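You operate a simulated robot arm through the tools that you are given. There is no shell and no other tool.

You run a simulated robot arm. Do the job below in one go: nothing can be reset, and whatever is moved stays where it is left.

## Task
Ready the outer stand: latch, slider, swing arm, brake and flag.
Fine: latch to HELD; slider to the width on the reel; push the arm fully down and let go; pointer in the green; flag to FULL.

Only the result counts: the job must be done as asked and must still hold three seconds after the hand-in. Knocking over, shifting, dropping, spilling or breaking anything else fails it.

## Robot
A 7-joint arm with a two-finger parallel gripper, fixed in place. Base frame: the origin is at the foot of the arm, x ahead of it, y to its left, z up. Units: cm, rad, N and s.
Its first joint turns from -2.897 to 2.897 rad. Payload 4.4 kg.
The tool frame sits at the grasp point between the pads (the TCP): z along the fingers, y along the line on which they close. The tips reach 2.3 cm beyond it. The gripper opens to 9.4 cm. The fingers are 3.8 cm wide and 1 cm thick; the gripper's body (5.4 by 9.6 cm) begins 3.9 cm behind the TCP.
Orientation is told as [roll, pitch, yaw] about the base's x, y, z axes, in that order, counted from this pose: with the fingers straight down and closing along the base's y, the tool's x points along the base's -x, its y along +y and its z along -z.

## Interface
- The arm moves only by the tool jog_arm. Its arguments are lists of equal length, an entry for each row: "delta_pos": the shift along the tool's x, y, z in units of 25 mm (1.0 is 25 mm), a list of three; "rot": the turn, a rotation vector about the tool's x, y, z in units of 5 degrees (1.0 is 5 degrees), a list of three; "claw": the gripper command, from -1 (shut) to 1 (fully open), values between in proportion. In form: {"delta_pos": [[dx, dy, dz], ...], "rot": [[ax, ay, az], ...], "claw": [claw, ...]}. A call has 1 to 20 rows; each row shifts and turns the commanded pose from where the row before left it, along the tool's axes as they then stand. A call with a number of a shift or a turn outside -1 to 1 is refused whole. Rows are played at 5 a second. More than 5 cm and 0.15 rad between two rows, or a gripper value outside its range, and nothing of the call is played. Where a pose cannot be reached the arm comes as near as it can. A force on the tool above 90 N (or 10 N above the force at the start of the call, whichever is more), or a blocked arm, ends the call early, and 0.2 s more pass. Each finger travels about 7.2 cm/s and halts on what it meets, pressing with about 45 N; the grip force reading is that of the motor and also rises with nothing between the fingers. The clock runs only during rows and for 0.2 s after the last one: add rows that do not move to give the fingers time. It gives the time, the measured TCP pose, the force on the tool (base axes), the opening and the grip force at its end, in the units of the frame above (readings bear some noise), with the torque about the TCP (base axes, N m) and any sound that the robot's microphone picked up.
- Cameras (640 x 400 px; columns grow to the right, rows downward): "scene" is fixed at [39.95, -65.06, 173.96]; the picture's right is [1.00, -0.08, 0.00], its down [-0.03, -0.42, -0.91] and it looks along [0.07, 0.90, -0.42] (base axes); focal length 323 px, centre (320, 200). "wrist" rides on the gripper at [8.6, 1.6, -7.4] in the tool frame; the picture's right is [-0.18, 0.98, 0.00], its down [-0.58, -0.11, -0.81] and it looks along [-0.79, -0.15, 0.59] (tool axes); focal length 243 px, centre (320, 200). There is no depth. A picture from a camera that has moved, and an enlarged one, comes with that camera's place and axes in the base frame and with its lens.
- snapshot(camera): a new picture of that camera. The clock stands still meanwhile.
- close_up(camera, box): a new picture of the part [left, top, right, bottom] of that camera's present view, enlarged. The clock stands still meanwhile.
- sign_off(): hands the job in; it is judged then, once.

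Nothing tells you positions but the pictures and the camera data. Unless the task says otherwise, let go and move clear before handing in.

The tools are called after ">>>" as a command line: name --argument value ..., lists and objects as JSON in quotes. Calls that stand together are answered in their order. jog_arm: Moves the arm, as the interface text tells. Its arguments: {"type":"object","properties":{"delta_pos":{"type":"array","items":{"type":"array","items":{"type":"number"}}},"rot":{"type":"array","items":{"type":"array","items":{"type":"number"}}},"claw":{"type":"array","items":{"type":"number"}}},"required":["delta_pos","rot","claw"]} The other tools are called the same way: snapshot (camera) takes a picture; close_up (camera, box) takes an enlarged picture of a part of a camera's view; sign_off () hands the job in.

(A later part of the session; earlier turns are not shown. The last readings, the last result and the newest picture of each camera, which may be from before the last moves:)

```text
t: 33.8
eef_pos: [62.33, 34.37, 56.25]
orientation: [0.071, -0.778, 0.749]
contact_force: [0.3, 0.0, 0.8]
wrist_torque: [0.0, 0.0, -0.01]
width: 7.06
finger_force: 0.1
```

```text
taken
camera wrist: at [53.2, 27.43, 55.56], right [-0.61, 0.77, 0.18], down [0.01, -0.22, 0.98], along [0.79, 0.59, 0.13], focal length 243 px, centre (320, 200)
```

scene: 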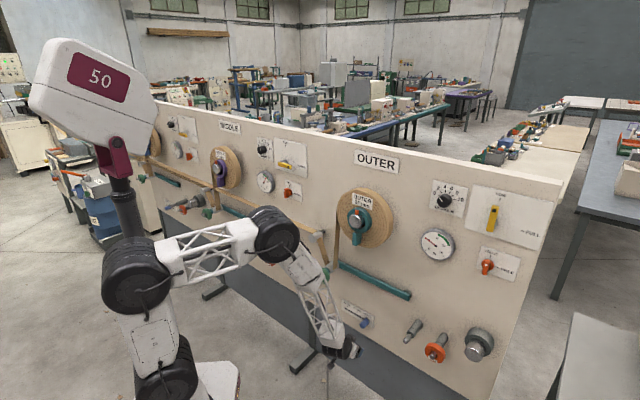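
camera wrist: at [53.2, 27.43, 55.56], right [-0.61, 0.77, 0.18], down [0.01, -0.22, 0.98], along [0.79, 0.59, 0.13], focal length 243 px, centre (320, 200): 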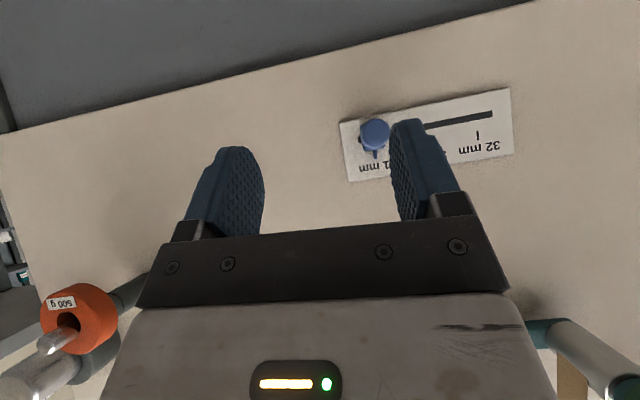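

The knob end is at about s=15, D≈83.3, z≈53. I'll correct the small tilt error, shift in front of and above the knob, then come in along the 45° tool axis.

>>> jog_arm --delta_pos '[[0, 0, 0], [-0.9, 0.5, 0], [-0.9, 0.5, 0], [-0.9, 0.5, 0], [-0.9, 0.5, 0], [0, 0, 1], [0, 0, 1], [0, 0, 1], [0, 0, 0]]' --rot '[[0.52, 0, 0], [0, 0, 0], [0, 0, 0], [0, 0, 0], [0, 0, 0], [0, 0, 0], [0, 0, 0], [0, 0, 0], [0, 0, 0]]' --claw '[0.5, 0.5, 0.5, 0.5, 0.5, 0.5, 0.5, 0.5, 0.5]'

>>> snapshot --camera "scene"

>>> snapshot --camera "wrist"

```text
t: 35.8
eef_pos: [67.03, 45.93, 57.41]
orientation: [0.026, -0.78, 0.75]
contact_force: [-0.2, -0.3, -0.1]
wrist_torque: [-0.02, -0.04, -0.01]
width: 7.07
finger_force: 0.1
```

```text
taken
```

scene: 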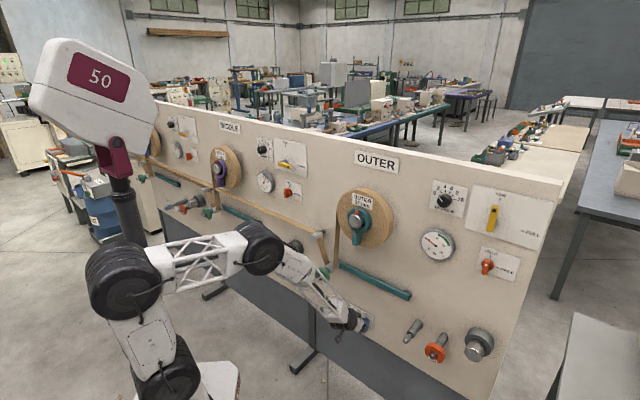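

```text
taken
camera wrist: at [57.77, 39.43, 56.64], right [-0.59, 0.8, 0.15], down [-0.02, -0.2, 0.98], along [0.81, 0.57, 0.13], focal length 243 px, centre (320, 200)
```

wrist: 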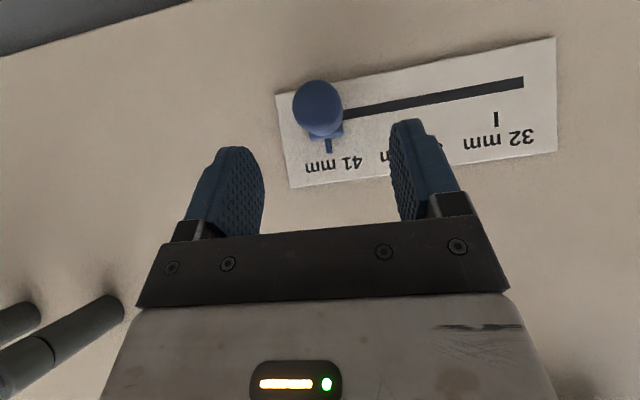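

The fingers straddle the knob, and the forearm passes near the green 200 g weight in the view. I'll check that clearance and the knob alignment before the final approach.

>>> close_up --camera "scene" --box '[230, 210, 390, 340]'

>>> close_up --camera "scene" --box '[325, 290, 395, 345]'

>>> close_up --camera "wrist" --box '[180, 40, 480, 230]'

```text
3.08 times, centred on (310, 275) of scene
camera zoom: at [39.95, -65.06, 173.96], right [1.0, -0.08, 0.0], down [-0.03, -0.42, -0.91], along [0.07, 0.9, -0.42], focal length 994 px, centre (351, -31)
```

zoom: 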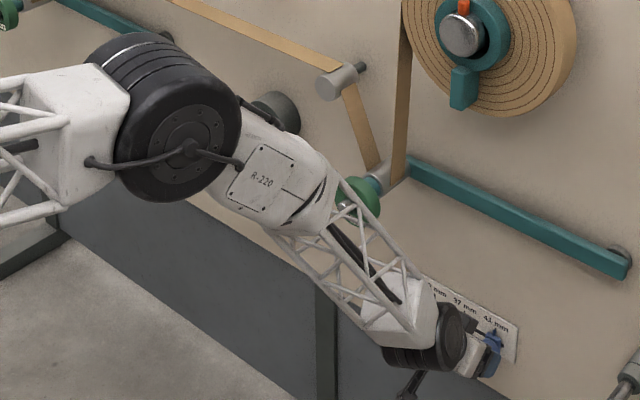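

```text
7.27 times, centred on (360, 318) of scene
camera zoom: at [39.95, -65.06, 173.96], right [1.0, -0.08, 0.0], down [-0.03, -0.42, -0.91], along [0.07, 0.9, -0.42], focal length 2350 px, centre (29, -654)
```

zoom: 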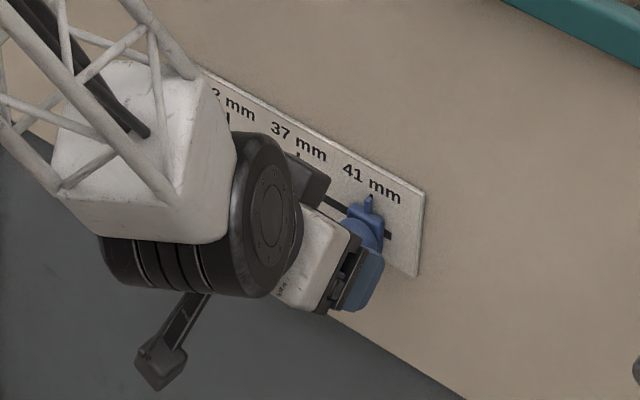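

```text
2.11 times, centred on (330, 135) of wrist
camera zoom: at [57.77, 39.43, 56.64], right [-0.59, 0.8, 0.15], down [-0.02, -0.2, 0.98], along [0.81, 0.57, 0.13], focal length 511 px, centre (299, 337)
```

zoom: 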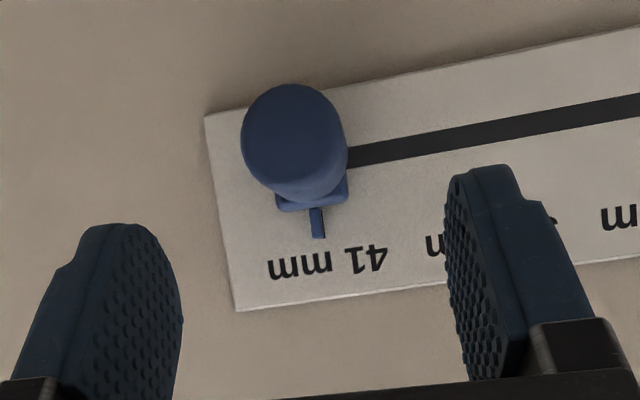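

The weight is about 20 cm beyond the forearm, so clearance is good, and the knob is centred between the fingers. I'll advance onto it and grip.

>>> jog_arm --delta_pos '[[-0.05, 0.03, 0.8], [-0.05, 0, 0.8], [0, 0, 0.4], [0, 0, 0.3], [0, 0, 0]]' --rot '[[0, 0, 0], [0, 0, 0], [0, 0, 0], [0, 0, 0], [0, 0, 0]]' --claw '[0.5, 0.5, 0.5, 0.5, 0.5]'

>>> snapshot --camera "wrist"

>>> close_up --camera "scene" --box '[325, 290, 395, 345]'

```text
t: 37.0
eef_pos: [70.07, 49.1, 53.47]
orientation: [0.027, -0.778, 0.748]
contact_force: [0.4, -0.3, 0.5]
wrist_torque: [-0.01, 0.01, 0.02]
width: 7.06
finger_force: 0.0
```

```text
taken
camera wrist: at [60.83, 42.45, 52.71], right [-0.59, 0.8, 0.15], down [-0.02, -0.2, 0.98], along [0.81, 0.57, 0.13], focal length 243 px, centre (320, 200)
```

wrist: 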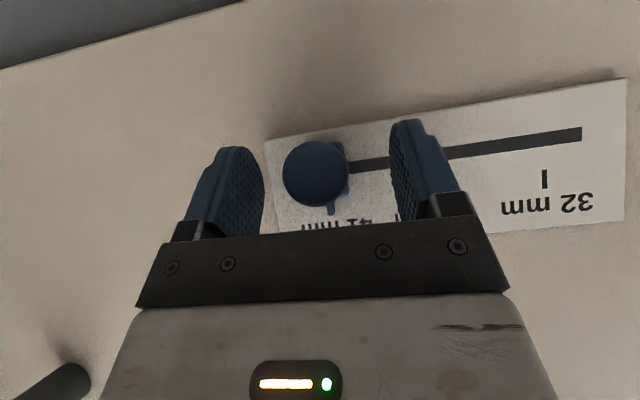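

```text
7.27 times, centred on (360, 318) of scene
camera zoom: at [39.95, -65.06, 173.96], right [1.0, -0.08, 0.0], down [-0.03, -0.42, -0.91], along [0.07, 0.9, -0.42], focal length 2350 px, centre (29, -654)
```

zoom: 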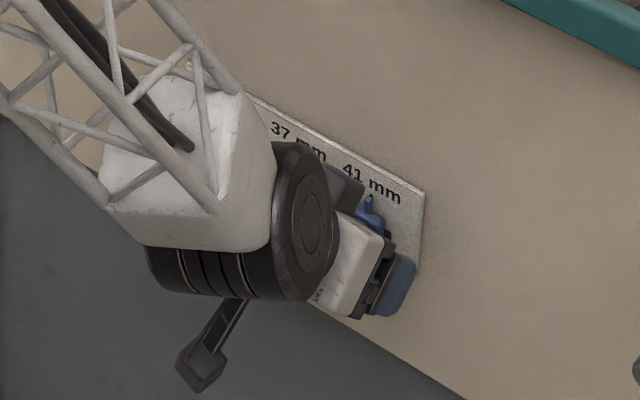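

The knob is between the fingers with no contact. I'll close on it.

>>> jog_arm --delta_pos '[[0, 0, 0], [0, 0, 0], [0, 0, 0], [0, 0, 0]]' --rot '[[0, 0, 0], [0, 0, 0], [0, 0, 0], [0, 0, 0]]' --claw '[0, -0.5, -1, -1]'

>>> snapshot --camera "wrist"

```text
t: 38.0
eef_pos: [70.19, 49.1, 53.6]
orientation: [0.027, -0.781, 0.75]
contact_force: [2.7, 0.3, -1.9]
wrist_torque: [0.01, -0.04, 1.53]
width: 3.02
finger_force: 44.9
```

```text
taken
camera wrist: at [60.83, 42.44, 52.71], right [-0.59, 0.8, 0.15], down [-0.02, -0.2, 0.98], along [0.81, 0.57, 0.13], focal length 243 px, centre (320, 200)
```

wrist: 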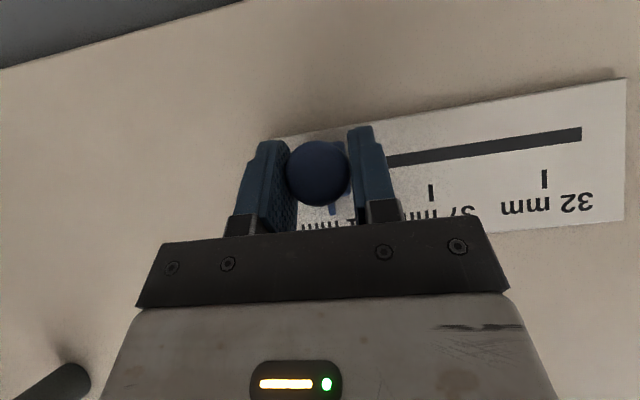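

The knob is gripped, 3.0 cm wide. The 37 and 32 ticks are about 5.85 cm apart, and so are 41 and 37. I'll slide it left 5.85 cm.

>>> jog_arm --delta_pos '[[0.01, 0.4, 0], [0.01, 0.4, 0], [0.01, 0.4, 0], [0.01, 0.4, 0], [0.01, 0.4, 0], [0.01, 0.34, 0], [0, 0, 0]]' --rot '[[0, 0, 0], [0, 0, 0], [0, 0, 0], [0, 0, 0], [0, 0, 0], [0, 0, 0], [0, 0, 0]]' --claw '[-1, -1, -1, -1, -1, -1, -1]'

>>> close_up --camera "wrist" --box '[220, 80, 540, 280]'

>>> close_up --camera "scene" --box '[325, 290, 395, 345]'

```text
t: 39.6
eef_pos: [66.1, 53.17, 53.47]
orientation: [0.028, -0.779, 0.748]
contact_force: [3.2, 1.7, -16.0]
wrist_torque: [-0.04, 0.14, 1.36]
width: 3.03
finger_force: 45.0
```

```text
2.00 times, centred on (380, 180) of wrist
camera zoom: at [56.65, 46.6, 52.76], right [-0.59, 0.8, 0.15], down [-0.02, -0.2, 0.98], along [0.81, 0.57, 0.13], focal length 485 px, centre (200, 240)
```

zoom: 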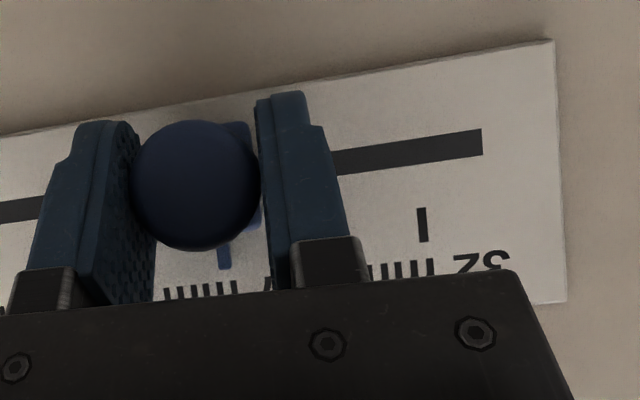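

```text
7.27 times, centred on (360, 318) of scene
camera zoom: at [39.95, -65.06, 173.96], right [1.0, -0.08, 0.0], down [-0.03, -0.42, -0.91], along [0.07, 0.9, -0.42], focal length 2350 px, centre (29, -654)
```

zoom: 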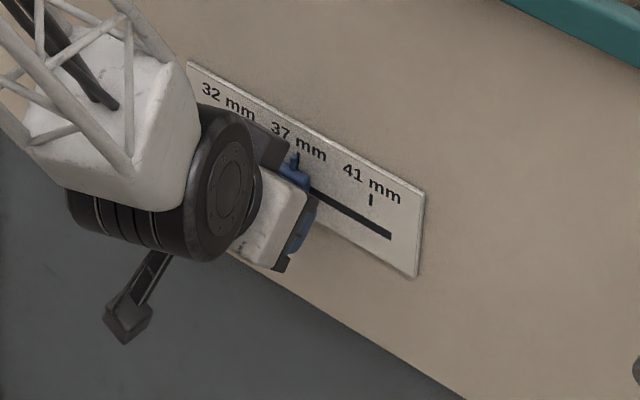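

The pointer appears to be on the 37 tick. I'll zoom in further before releasing.

>>> close_up --camera "scene" --box '[346, 300, 376, 322]'

>>> close_up --camera "wrist" --box '[280, 140, 440, 240]'

```text
16.00 times, centred on (361, 311) of scene
camera zoom: at [39.95, -65.06, 173.96], right [1.0, -0.08, 0.0], down [-0.03, -0.42, -0.91], along [0.07, 0.9, -0.42], focal length 5171 px, centre (-336, -1576)
```

zoom: 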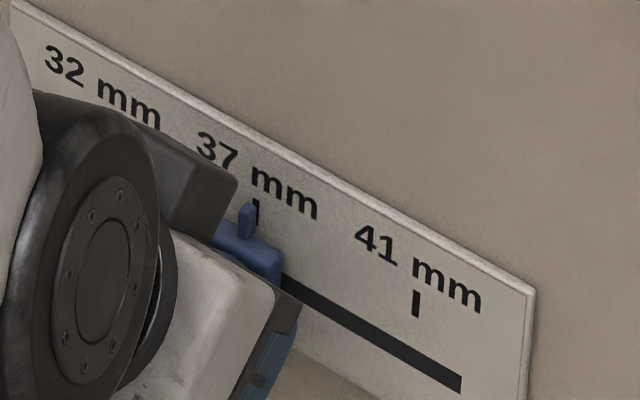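

```text
4.00 times, centred on (360, 190) of wrist
camera zoom: at [56.65, 46.6, 52.76], right [-0.59, 0.8, 0.15], down [-0.02, -0.2, 0.98], along [0.81, 0.57, 0.13], focal length 970 px, centre (160, 240)
```

zoom: 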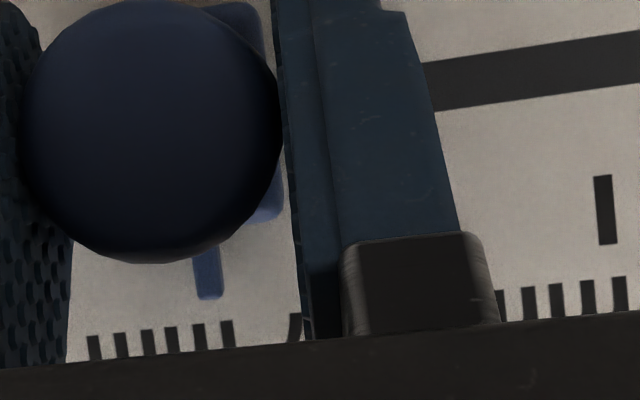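

The pointer covers the 37 tick from both views, within about 1 mm on a scale with ticks nearly 6 cm apart. I'll release and back out along the tool axis.

>>> jog_arm --delta_pos '[[0, 0, 0], [0, 0, 0], [0, 0, 0], [0, 0, 0]]' --rot '[[0, 0, 0], [0, 0, 0], [0, 0, 0], [0, 0, 0]]' --claw '[-0.2, 0.2, 0.4, 0.4]'

>>> jog_arm --delta_pos '[[0, 0, -0.5], [0, 0, -1], [0, 0, -1], [0, 0, -1], [0, 0, -1], [0, 0, -1]]' --rot '[[0, 0, 0], [0, 0, 0], [0, 0, 0], [0, 0, 0], [0, 0, 0], [0, 0, 0]]' --claw '[0.4, 0.4, 0.4, 0.4, 0.4, 0.4]'

>>> close_up --camera "wrist" --box '[230, 0, 490, 160]'

>>> close_up --camera "scene" --box '[340, 295, 380, 325]'

>>> snapshot --camera "scene"

```text
t: 40.6
eef_pos: [65.99, 53.16, 53.56]
orientation: [0.027, -0.779, 0.75]
contact_force: [-0.8, -0.2, 0.2]
wrist_torque: [-0.02, 0.0, -0.01]
width: 6.59
finger_force: 0.0
```

```text
t: 42.0
eef_pos: [59.17, 46.51, 63.3]
orientation: [0.026, -0.778, 0.751]
contact_force: [-0.6, -0.2, 1.0]
wrist_torque: [0.01, 0.01, -0.02]
width: 6.56
finger_force: 0.1
```

```text
2.46 times, centred on (360, 80) of wrist
camera zoom: at [49.85, 39.78, 62.56], right [-0.59, 0.8, 0.15], down [-0.02, -0.2, 0.98], along [0.81, 0.57, 0.13], focal length 597 px, centre (222, 495)
```

zoom: 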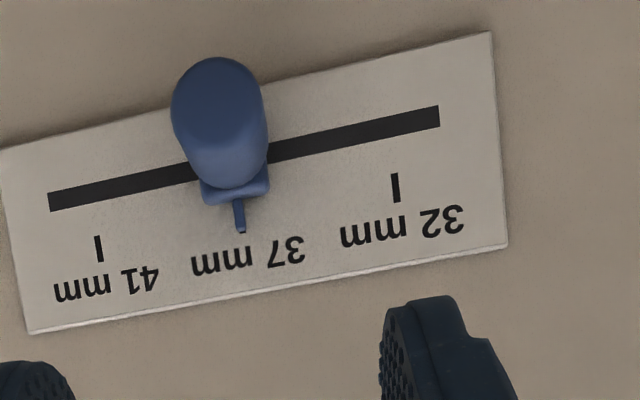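

```text
13.33 times, centred on (360, 310) of scene
camera zoom: at [39.95, -65.06, 173.96], right [1.0, -0.08, 0.0], down [-0.03, -0.42, -0.91], along [0.07, 0.9, -0.42], focal length 4309 px, centre (-213, -1267)
```

zoom: 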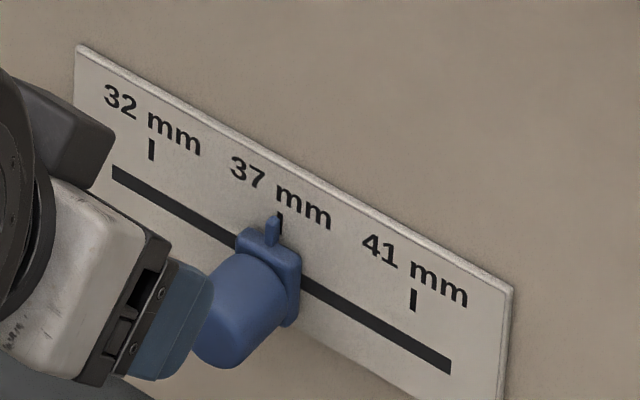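

```text
taken
```

scene: 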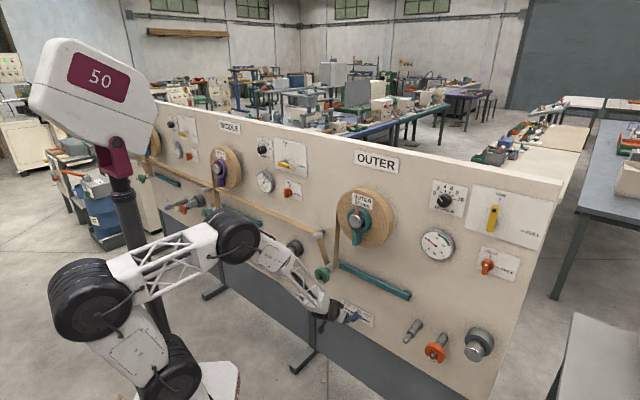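

The slider is on 37. Next is the swing arm: a teal bar at z≈80 from s≈-4 to 35, hinged at its right end. I'll back off and rise to look at it with the wrist camera, staying clear of the weight at s≈-3, D≈72 to 76.

>>> jog_arm --delta_pos '[[0.6, 0, -0.6], [0.6, 0, -0.6], [-0.95, 0, -0.96], [-0.95, 0, -0.96], [-0.95, 0, -0.96], [-0.95, 0, -0.96], [-0.95, 0, -0.96], [-0.95, 0, -0.96], [-0.95, 0, -0.96], [-0.95, 0, -0.96], [0, 0, 0]]' --rot '[[0, 0, 0], [0, 0, 0], [0, 0, 0], [0, 0, 0], [0, 0, 0], [0, 0, 0], [0, 0, 0], [0, 0, 0], [0, 0, 0], [0, 0, 0], [0, 0, 0]]' --claw '[0.4, 0.4, 0.4, 0.4, 0.4, 0.4, 0.4, 0.4, 0.4, 0.4, 0.4]'

>>> snapshot --camera "wrist"

>>> snapshot --camera "scene"

```text
t: 44.4
eef_pos: [56.62, 43.04, 90.29]
orientation: [0.028, -0.778, 0.748]
contact_force: [-0.4, 1.1, 0.9]
wrist_torque: [-0.06, 0.0, 0.02]
width: 6.6
finger_force: 0.0
```

```text
taken
camera wrist: at [47.29, 36.53, 89.59], right [-0.59, 0.8, 0.15], down [-0.02, -0.2, 0.98], along [0.81, 0.57, 0.13], focal length 243 px, centre (320, 200)
```

wrist: 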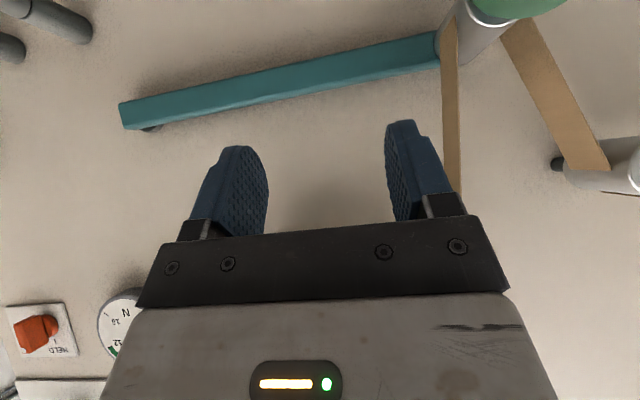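

```text
taken
```

scene: 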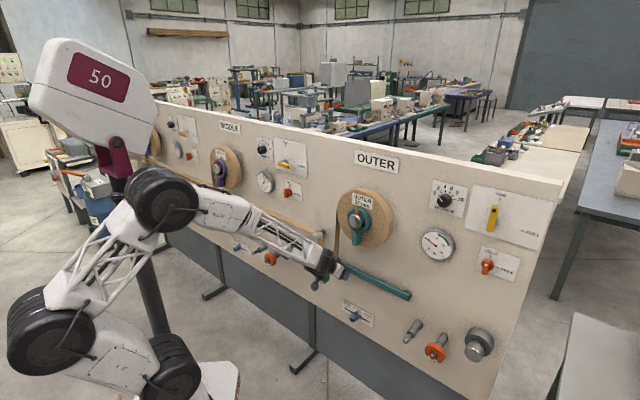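

The bar's front face is at D≈86 and its top at z≈81.5, so it sits close to the panel. I'll level the tool again with fingers closed so their flat underside can press on the bar at s≈9, clear of the strip at s≈-1.

>>> jog_arm --delta_pos '[[0, 0, 0], [0, 0, 0], [0, 0, 0], [0, 0, 0], [0, 0, 0], [0, 0, 0], [0, 0, 0], [0, 0, 0], [0, 0, 0], [0, 0, 0]]' --rot '[[0, -1, 0], [0, -1, 0], [0, -1, 0], [0, -1, 0], [0, -1, 0], [0, -1, 0], [0, -1, 0], [0, -1, 0], [0, -1, 0], [0, -0.1, 0]]' --claw '[-1, -1, -1, -1, -1, -1, -1, -1, -1, -1]'

>>> snapshot --camera "wrist"

>>> snapshot --camera "scene"

```text
t: 46.6
eef_pos: [57.15, 41.84, 90.45]
orientation: [0.517, -1.505, 0.28]
contact_force: [0.5, -0.3, -0.2]
wrist_torque: [0.02, 0.01, -0.02]
width: 0.02
finger_force: 42.5
out of reach, approached as far as the arm can: row 3, 9, 10
```

```text
taken
camera wrist: at [50.38, 37.76, 82.37], right [-0.69, 0.69, 0.22], down [-0.45, -0.64, 0.62], along [0.57, 0.33, 0.75], focal length 243 px, centre (320, 200)
```

wrist: 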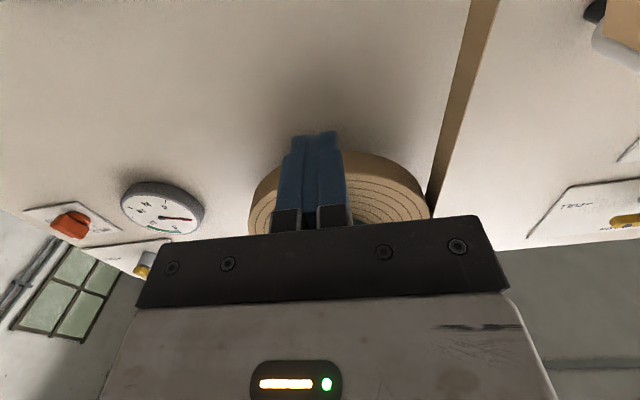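

```text
taken
```

scene: 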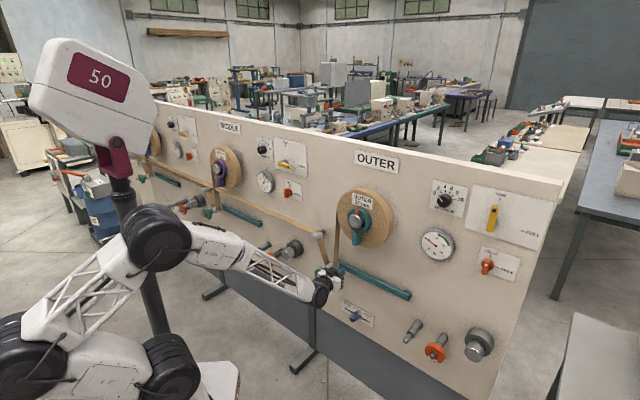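

It's within 3° of level at this spot. I'll shift to s≈9, z≈85.5 and approach above the bar, stopping about 3 cm short to verify.

>>> jog_arm --delta_pos '[[0.33, 0.12, 0.9], [0.33, 0.12, 0.9], [0.33, 0.12, 1], [0.33, 0.12, 1], [0.33, 0.12, 1], [0, 0, 0]]' --rot '[[0, 0, 0], [0, 0, 0], [0, 0, 0], [0, 0, 0], [0, 0, 0], [0, 0, 0]]' --claw '[-1, -1, -1, -1, -1, -1]'

>>> snapshot --camera "wrist"

>>> close_up --camera "scene" --box '[290, 200, 430, 320]'

```text
t: 48.0
eef_pos: [66.89, 48.28, 86.56]
orientation: [0.51, -1.504, 0.284]
contact_force: [0.7, -0.4, 0.2]
wrist_torque: [-0.01, -0.01, 0.01]
width: 0.0
finger_force: 42.7
out of reach, approached as far as the arm can: row 1, 2, 3, 4, 5
```

```text
taken
camera wrist: at [59.9, 44.12, 78.47], right [-0.69, 0.69, 0.22], down [-0.45, -0.64, 0.62], along [0.57, 0.33, 0.75], focal length 243 px, centre (320, 200)
```

wrist: 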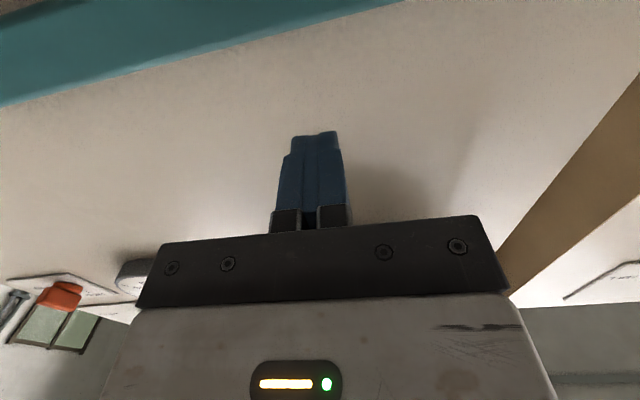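

```text
3.33 times, centred on (360, 260) of scene
camera zoom: at [39.95, -65.06, 173.96], right [1.0, -0.08, 0.0], down [-0.03, -0.42, -0.91], along [0.07, 0.9, -0.42], focal length 1077 px, centre (187, 0)
```

zoom: 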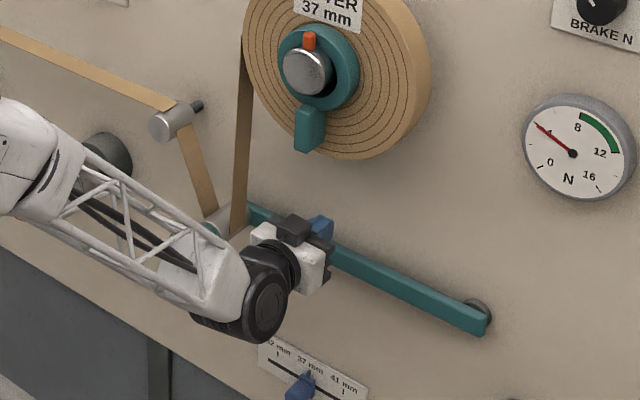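

The limit pushed it to s≈13, so I'll press a bit further right on the bar, at s≈16, where the pose is easier. First I'll confirm the weight is untouched.

>>> close_up --camera "scene" --box '[300, 240, 370, 300]'

>>> jog_arm --delta_pos '[[0.1, -0.5, 0], [0.1, -0.53, 0], [0, 0, 0.5], [0, 0, 0.3], [0, 0, 0]]' --rot '[[0, 0, 0], [0, 0, 0], [0, 0, 0], [0, 0, 0], [0, 0, 0]]' --claw '[-1, -1, -1, -1, -1]'

>>> snapshot --camera "wrist"

>>> close_up --camera "scene" --box '[290, 200, 430, 320]'

```text
6.67 times, centred on (335, 270) of scene
camera zoom: at [39.95, -65.06, 173.96], right [1.0, -0.08, 0.0], down [-0.03, -0.42, -0.91], along [0.07, 0.9, -0.42], focal length 2154 px, centre (220, -267)
```

zoom: 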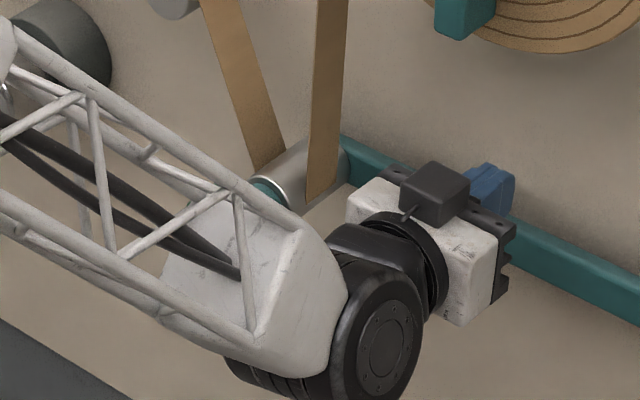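

```text
t: 49.2
eef_pos: [69.96, 48.0, 85.98]
orientation: [0.523, -1.507, 0.263]
contact_force: [0.2, 0.0, 0.5]
wrist_torque: [0.01, -0.02, 0.05]
width: 0.0
finger_force: 42.8
```

```text
taken
camera wrist: at [63.15, 43.82, 77.85], right [-0.68, 0.7, 0.21], down [-0.46, -0.64, 0.62], along [0.57, 0.33, 0.75], focal length 243 px, centre (320, 200)
```

wrist: 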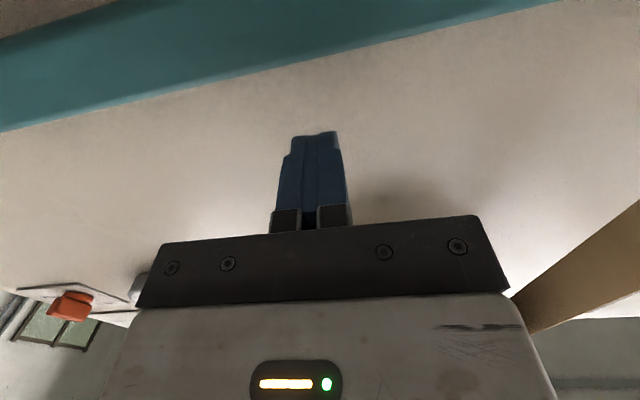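

```text
3.33 times, centred on (360, 260) of scene
camera zoom: at [39.95, -65.06, 173.96], right [1.0, -0.08, 0.0], down [-0.03, -0.42, -0.91], along [0.07, 0.9, -0.42], focal length 1077 px, centre (187, 0)
```

zoom: 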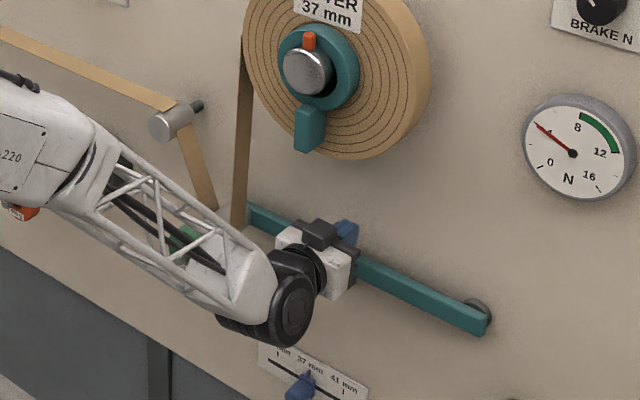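

The pose is now good at s≈15.5, and the weight is clear behind the forearm. I'll bring the tips over the bar to D≈87 and lower gently until contact.

>>> jog_arm --delta_pos '[[0, 0, 0.25], [0, 0, 0.25], [0.25, 0, 0], [0.25, 0, 0], [0.15, 0, 0], [0.15, 0, 0], [0, 0, 0]]' --rot '[[0, 0, 0], [0, 0, 0], [0, 0, 0], [0, 0, 0], [0, 0, 0], [0, 0, 0], [0, 0, 0]]' --claw '[-1, -1, -1, -1, -1, -1, -1]'

>>> snapshot --camera "wrist"

>>> close_up --camera "scene" --box '[330, 240, 410, 300]'

```text
t: 50.8
eef_pos: [70.58, 48.75, 83.92]
orientation: [0.519, -1.507, 0.267]
contact_force: [-0.4, -0.2, 0.0]
wrist_torque: [-0.01, 0.0, 0.0]
width: 0.01
finger_force: 42.5
```

```text
taken
camera wrist: at [63.78, 44.7, 75.69], right [-0.68, 0.7, 0.21], down [-0.46, -0.64, 0.62], along [0.57, 0.33, 0.75], focal length 243 px, centre (320, 200)
```

wrist: 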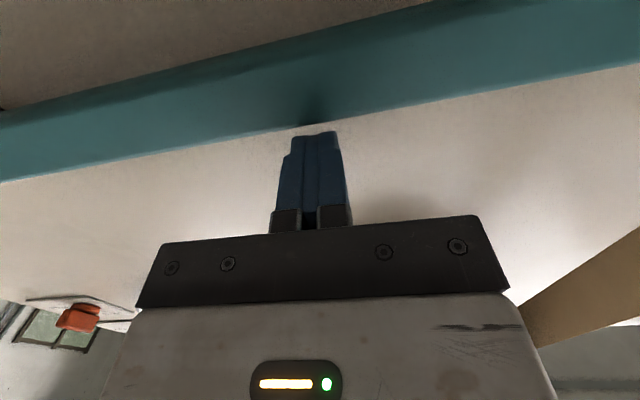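

```text
6.67 times, centred on (370, 270) of scene
camera zoom: at [39.95, -65.06, 173.96], right [1.0, -0.08, 0.0], down [-0.03, -0.42, -0.91], along [0.07, 0.9, -0.42], focal length 2154 px, centre (-13, -267)
```

zoom: 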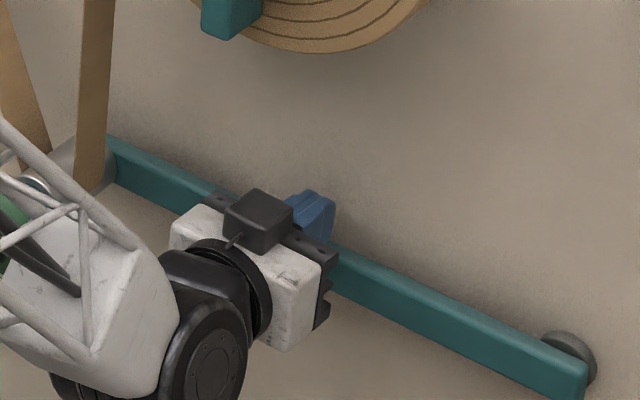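

The fingertips are just above the bar's top edge. I'll go in a touch more, then lower in small steps.

>>> jog_arm --delta_pos '[[-0.05, 0, 0.1], [0, 0, 0.08], [0.1, 0, 0], [0.1, 0, 0], [0.1, 0, 0], [0.1, 0, 0]]' --rot '[[0, 0, 0], [0, 0, 0], [0, 0, 0], [0, 0, 0], [0, 0, 0], [0, 0, 0]]' --claw '[-1, -1, -1, -1, -1, -1]'

>>> snapshot --camera "wrist"

>>> close_up --camera "scene" --box '[330, 240, 410, 300]'

```text
t: 52.2
eef_pos: [71.06, 49.01, 82.9]
orientation: [0.521, -1.508, 0.265]
contact_force: [-0.6, 0.4, 2.0]
wrist_torque: [0.0, -0.02, 0.02]
width: 0.0
finger_force: 42.4
```

```text
taken
camera wrist: at [64.1, 45.0, 74.76], right [-0.68, 0.7, 0.21], down [-0.46, -0.64, 0.62], along [0.57, 0.33, 0.75], focal length 243 px, centre (320, 200)
```

wrist: 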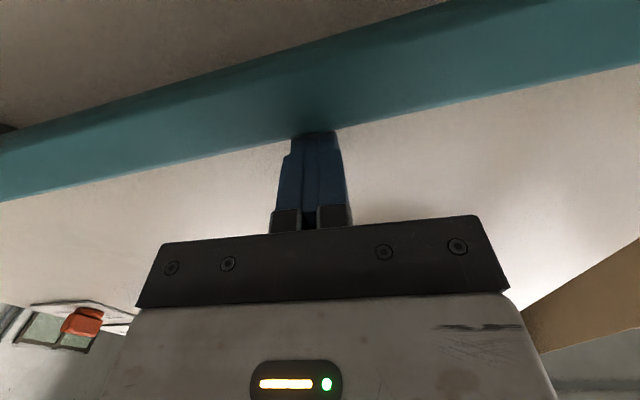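

```text
6.67 times, centred on (370, 270) of scene
camera zoom: at [39.95, -65.06, 173.96], right [1.0, -0.08, 0.0], down [-0.03, -0.42, -0.91], along [0.07, 0.9, -0.42], focal length 2154 px, centre (-13, -267)
```

zoom: 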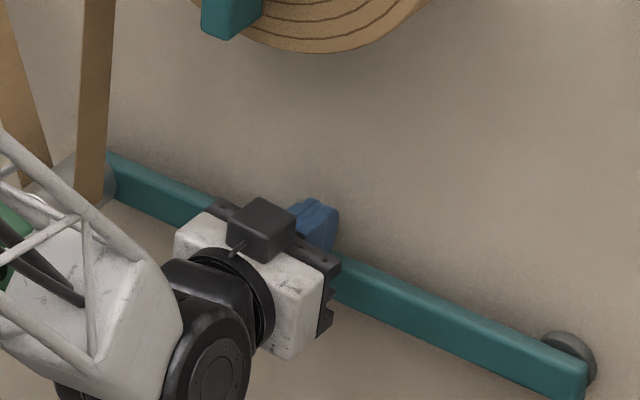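

The arm is already moving under a 2 N touch. I'll keep pushing it down in measured increments and watch for the end stop.

>>> jog_arm --delta_pos '[[0.4, 0, 0.024], [0.4, 0, 0.024], [0.4, 0, 0.024], [0.4, 0, 0.024]]' --rot '[[0, 0, 0], [0, 0, 0], [0, 0, 0], [0, 0, 0]]' --claw '[-1, -1, -1, -1]'

>>> close_up --camera "scene" --box '[290, 220, 430, 330]'

```text
t: 53.2
eef_pos: [70.97, 49.38, 79.37]
orientation: [0.553, -1.511, 0.237]
contact_force: [-22.6, -22.0, 48.0]
wrist_torque: [0.0, -0.59, -0.29]
width: 0.01
finger_force: 42.4
```

```text
3.64 times, centred on (360, 275) of scene
camera zoom: at [39.95, -65.06, 173.96], right [1.0, -0.08, 0.0], down [-0.03, -0.42, -0.91], along [0.07, 0.9, -0.42], focal length 1175 px, centre (174, -73)
```

zoom: 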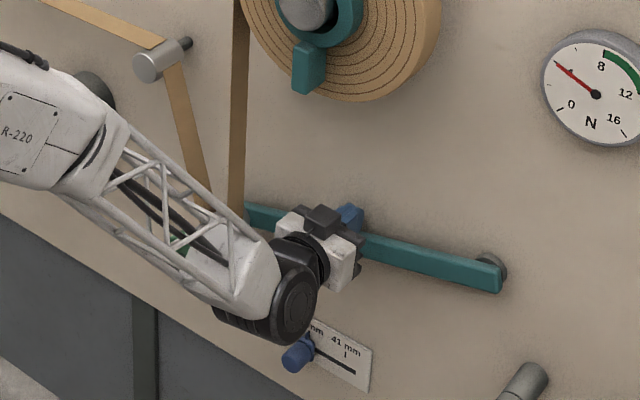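

The force is up to 48 N vertically, plus a push away from the panel, so the tips may be touching the panel. I'll ease back a few millimetres, press slightly more, and see whether this is the stop.

>>> jog_arm --delta_pos '[[0, 0, -0.12], [0, 0, 0]]' --rot '[[0, 0, 0], [0, 0, 0]]' --claw '[-1, -1]'

>>> snapshot --camera "wrist"

>>> close_up --camera "scene" --box '[320, 230, 420, 310]'

```text
t: 53.8
eef_pos: [70.82, 49.08, 79.24]
orientation: [0.546, -1.511, 0.245]
contact_force: [17.0, 32.6, 44.9]
wrist_torque: [1.06, -1.35, 0.55]
width: 0.01
finger_force: 42.5
```

```text
taken
camera wrist: at [63.98, 45.07, 71.13], right [-0.69, 0.69, 0.21], down [-0.46, -0.64, 0.62], along [0.57, 0.33, 0.76], focal length 243 px, centre (320, 200)
```

wrist: 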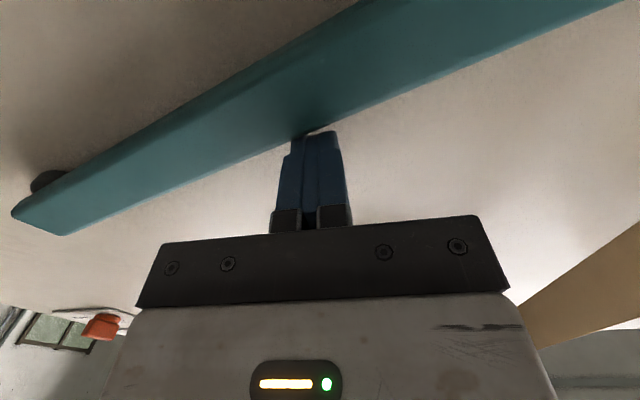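

```text
5.00 times, centred on (370, 270) of scene
camera zoom: at [39.95, -65.06, 173.96], right [1.0, -0.08, 0.0], down [-0.03, -0.42, -0.91], along [0.07, 0.9, -0.42], focal length 1616 px, centre (70, -150)
```

zoom: 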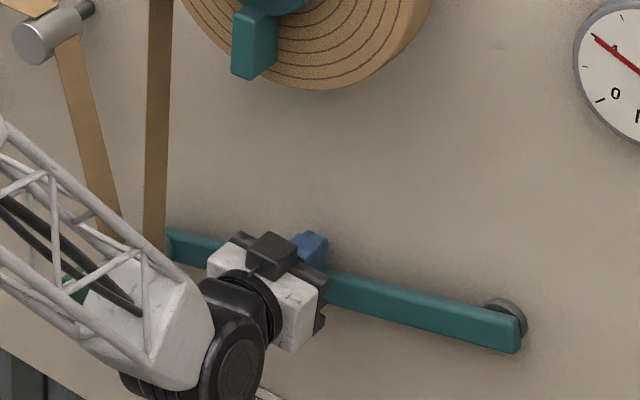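

The sideways force flipped sign when I eased back, so it's just friction on the bar. I'll press a little more to tell a hard stop from a spring.

>>> jog_arm --delta_pos '[[0.06, 0, 0.004], [0, 0, 0]]' --rot '[[0, 0, 0], [0, 0, 0]]' --claw '[-1, -1]'

```text
t: 54.6
eef_pos: [70.93, 49.26, 79.38]
orientation: [0.56, -1.513, 0.231]
contact_force: [-2.8, 4.6, 9.8]
wrist_torque: [0.15, -0.16, 0.11]
width: 0.02
finger_force: 42.6
stopped in row 2: the force on the tool passed its limit at 91 N (the readings are from after the stop); the commanded pose is now the measured one
```

The force spiked to 91 N with no further travel, so that's the hard stop and the arm is fully down. I'll let go by rising slowly and see what the arm does.

>>> jog_arm --delta_pos '[[-0.3, 0, 0], [-0.3, 0, 0], [0, 0, 0]]' --rot '[[0, 0, 0], [0, 0, 0], [0, 0, 0]]' --claw '[-1, -1, -1]'

>>> snapshot --camera "wrist"

>>> close_up --camera "scene" --box '[290, 220, 430, 330]'

```text
t: 55.4
eef_pos: [70.92, 49.14, 80.86]
orientation: [0.555, -1.515, 0.236]
contact_force: [-4.0, 0.6, 6.2]
wrist_torque: [0.07, -0.04, 0.05]
width: 0.0
finger_force: 42.4
```

```text
taken
camera wrist: at [64.14, 45.02, 72.61], right [-0.69, 0.69, 0.21], down [-0.46, -0.64, 0.62], along [0.57, 0.33, 0.76], focal length 243 px, centre (320, 200)
```

wrist: 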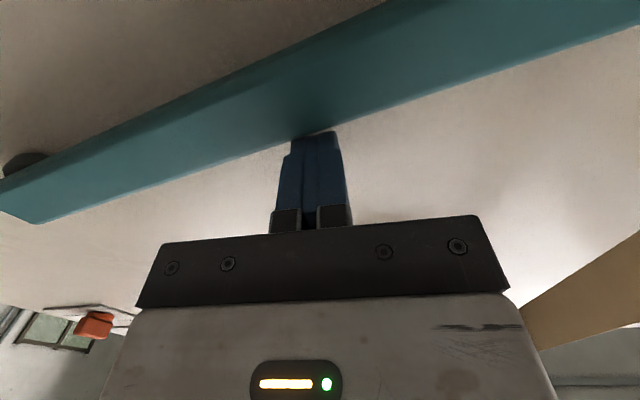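

```text
3.64 times, centred on (360, 275) of scene
camera zoom: at [39.95, -65.06, 173.96], right [1.0, -0.08, 0.0], down [-0.03, -0.42, -0.91], along [0.07, 0.9, -0.42], focal length 1175 px, centre (174, -73)
```

zoom: 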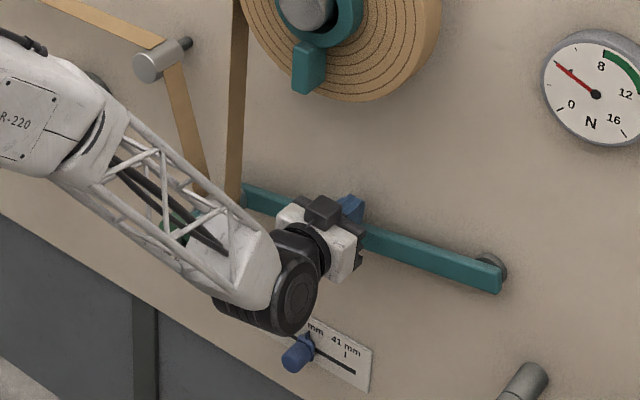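

The arm springs back up against the fingers with about 6 N. I'll keep rising until it's free, then withdraw from above it.

>>> jog_arm --delta_pos '[[-0.3, 0, 0], [-0.3, 0, 0], [-0.3, 0, 0], [-0.3, 0, 0], [-0.3, 0, 0], [-0.3, 0, 0], [0, 0, -0.5], [0, 0, -1], [0, 0, -1], [0, 0, -1], [0, 0, -1]]' --rot '[[0, 0, 0], [0, 0, 0], [0, 0, 0], [0, 0, 0], [0, 0, 0], [0, 0, 0], [0, 0, 0], [0, 0, 0], [0, 0, 0], [0, 0, 0], [0, 0, 0]]' --claw '[-1, -1, -1, -1, -1, -1, -1, -1, -1, -1, -1]'

>>> snapshot --camera "scene"

>>> close_up --camera "scene" --box '[290, 220, 430, 330]'

>>> close_up --camera "scene" --box '[410, 220, 470, 270]'

```text
t: 57.8
eef_pos: [63.4, 41.38, 85.85]
orientation: [0.551, -1.514, 0.238]
contact_force: [0.0, 0.3, -0.3]
wrist_torque: [0.01, 0.02, 0.0]
width: 0.0
finger_force: 42.2
```

```text
taken
```

scene: 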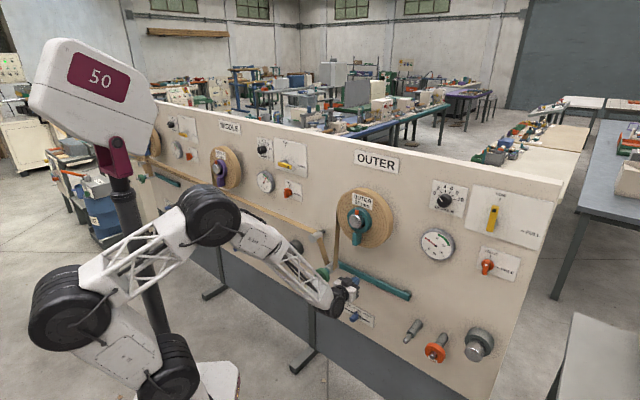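

```text
3.64 times, centred on (360, 275) of scene
camera zoom: at [39.95, -65.06, 173.96], right [1.0, -0.08, 0.0], down [-0.03, -0.42, -0.91], along [0.07, 0.9, -0.42], focal length 1175 px, centre (174, -73)
```

zoom: 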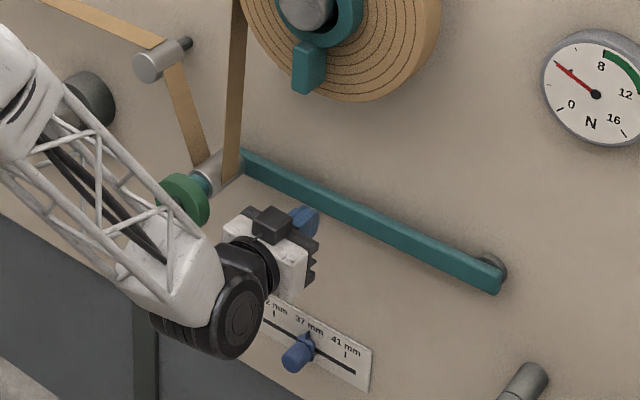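

```text
8.00 times, centred on (440, 245) of scene
camera zoom: at [39.95, -65.06, 173.96], right [1.0, -0.08, 0.0], down [-0.03, -0.42, -0.91], along [0.07, 0.9, -0.42], focal length 2585 px, centre (-640, -160)
```

zoom: 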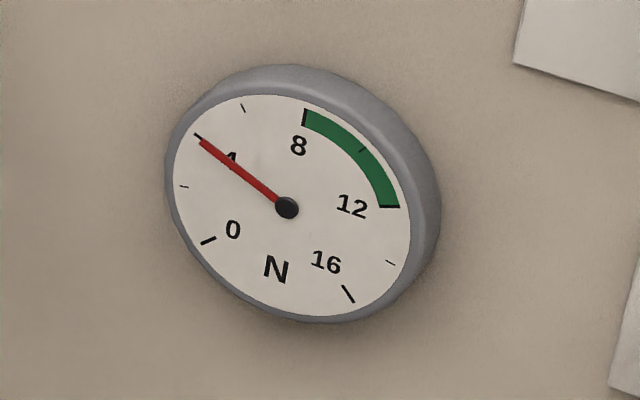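

The swing arm has returned to its rest position, the 200 g weight is still on, and the gauge reads 4 N. Next is the brake dial, so I'll zoom in to read its present setting.

>>> close_up --camera "scene" --box '[425, 175, 473, 220]'

>>> close_up --camera "scene" --box '[240, 130, 290, 200]'

>>> close_up --camera "scene" --box '[335, 295, 385, 330]'

```text
8.89 times, centred on (449, 198) of scene
camera zoom: at [39.95, -65.06, 173.96], right [1.0, -0.08, 0.0], down [-0.03, -0.42, -0.91], along [0.07, 0.9, -0.42], focal length 2873 px, centre (-827, 222)
```

zoom: 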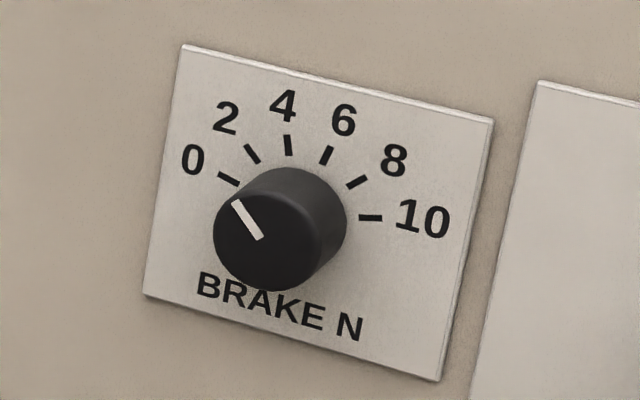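

```text
5.71 times, centred on (265, 165) of scene
camera zoom: at [39.95, -65.06, 173.96], right [1.0, -0.08, 0.0], down [-0.03, -0.42, -0.91], along [0.07, 0.9, -0.42], focal length 1847 px, centre (634, 400)
```

zoom: 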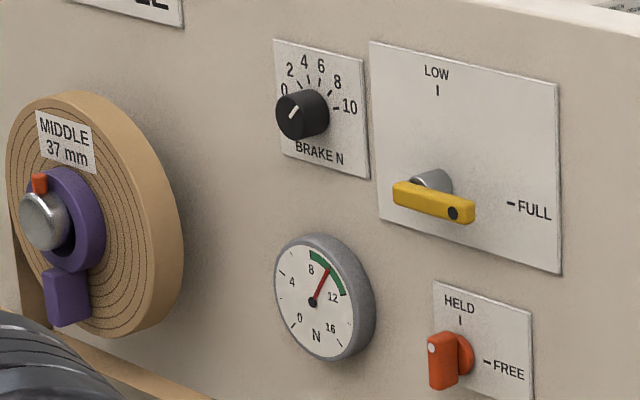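

```text
11.43 times, centred on (360, 312) of scene
camera zoom: at [39.95, -65.06, 173.96], right [1.0, -0.08, 0.0], down [-0.03, -0.42, -0.91], along [0.07, 0.9, -0.42], focal length 3694 px, centre (-137, -1086)
```

zoom: 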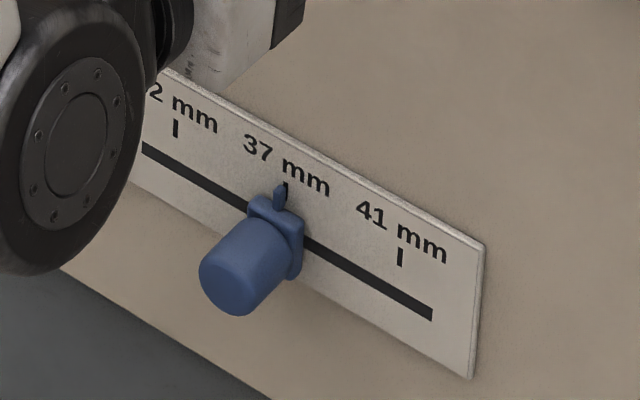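

The dial is at about 2 (its scale is 15° per unit and the pointer is at ~137°) and the gauge reads 4, so the brake must go up, clockwise. I'll back off, travel in front of the brake knob at s≈41.8, z≈127, and straighten the tool.

>>> jog_arm --delta_pos '[[0, 0, -1], [0, 0, -1.0], [-0.97, -0.62, 0], [-0.97, -0.62, 0], [-0.97, -0.62, 0], [-0.97, -0.62, 0], [-0.97, -0.62, 0], [-0.97, -0.62, 0], [-0.97, -0.62, 0], [-0.97, -0.62, 0], [-0.97, -0.62, 0], [-0.97, -0.62, 0], [-0.97, -0.62, 0], [-0.97, -0.62, 0], [-0.97, -0.62, 0], [-0.97, -0.62, 0], [-0.97, -0.62, 0], [-0.97, -0.62, 0], [-0.97, -0.62, 0], [0, 0, 0]]' --rot '[[0, 0, 0], [0, 0, 0], [0, 0, 0], [0, 0, 0], [0, 0, 0], [0, 0, 0], [0, 0, 0], [0, 0, 0], [0, 0, 0], [0, 0, 0], [0, 0, 0], [0, 0, 0], [0, 0, 0], [0, 0, 0], [0, 0, 0], [0, 0, 0], [0, 0, 0], [0, 0, 0], [0, 0, 0], [0, -0.555, -0.34]]' --claw '[-1, -1, -1, -1, -1, -0.5, 0, 0.5, 0.5, 0.5, 0.5, 0.5, 0.5, 0.5, 0.5, 0.5, 0.5, 0.5, 0.5, 0.5]'

>>> snapshot --camera "wrist"

>>> snapshot --camera "scene"

```text
t: 62.0
eef_pos: [80.94, 19.76, 126.35]
orientation: [0.755, -1.568, 0.032]
contact_force: [-0.3, -0.5, -0.5]
wrist_torque: [-0.02, 0.03, -0.02]
width: 7.04
finger_force: 0.1
```

```text
taken
camera wrist: at [74.55, 15.75, 117.64], right [-0.7, 0.69, 0.18], down [-0.49, -0.65, 0.58], along [0.52, 0.32, 0.79], focal length 243 px, centre (320, 200)
```

wrist: 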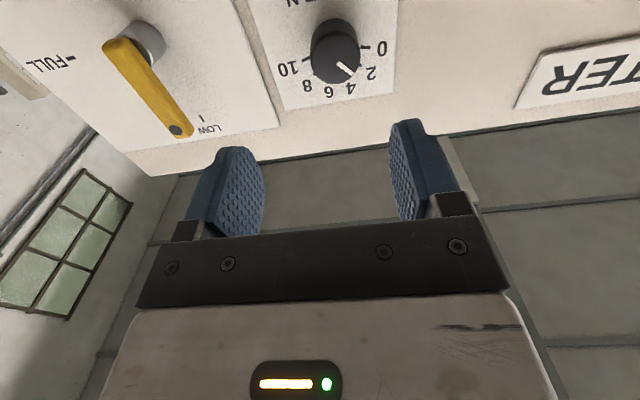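

```text
taken
```

scene: 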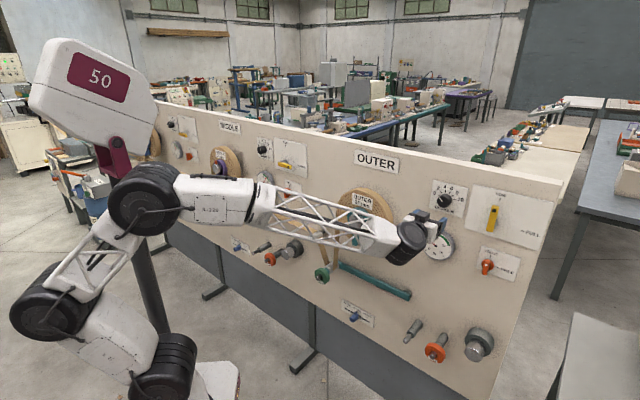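

The tool is square to the panel and nearly in line with the knob. I'll centre on s=41.8, z≈126.9 and advance with the fingers open around it.

>>> jog_arm --delta_pos '[[-0.22, 0.58, 0], [0, 0, 1], [0, 0, 1], [0, 0, 1], [0, 0, 1], [0, 0, 0]]' --rot '[[0, 0, 0], [0, 0, 0], [0, 0, 0], [0, 0, 0], [0, 0, 0], [0, 0, 0]]' --claw '[0.5, 0.5, 0.5, 0.5, 0.5, 0.5]'

>>> snapshot --camera "wrist"

>>> close_up --camera "scene" --box '[380, 160, 500, 270]'

```text
t: 63.4
eef_pos: [86.78, 27.94, 126.91]
orientation: [0.817, -1.569, -0.029]
contact_force: [0.1, -0.5, 0.6]
wrist_torque: [0.0, 0.0, -0.01]
width: 7.04
finger_force: 0.0
```

```text
taken
camera wrist: at [80.5, 23.94, 118.21], right [-0.7, 0.69, 0.18], down [-0.49, -0.65, 0.58], along [0.52, 0.32, 0.79], focal length 243 px, centre (320, 200)
```

wrist: 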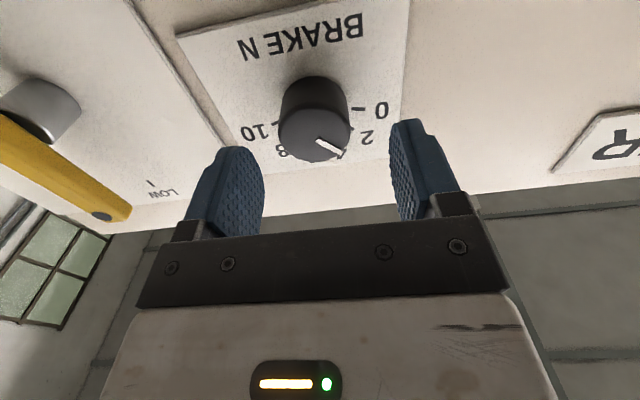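

```text
3.64 times, centred on (440, 215) of scene
camera zoom: at [39.95, -65.06, 173.96], right [1.0, -0.08, 0.0], down [-0.03, -0.42, -0.91], along [0.07, 0.9, -0.42], focal length 1175 px, centre (-116, 146)
```

zoom: 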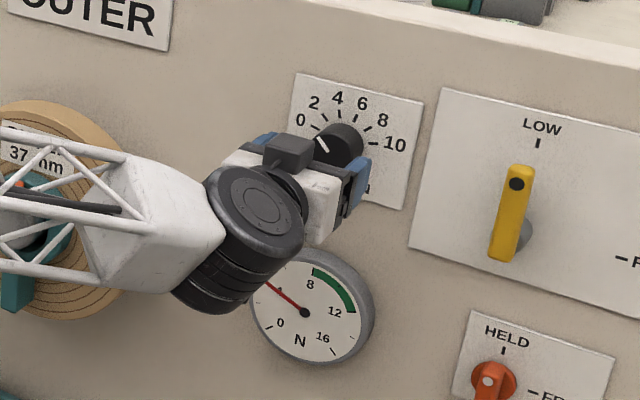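

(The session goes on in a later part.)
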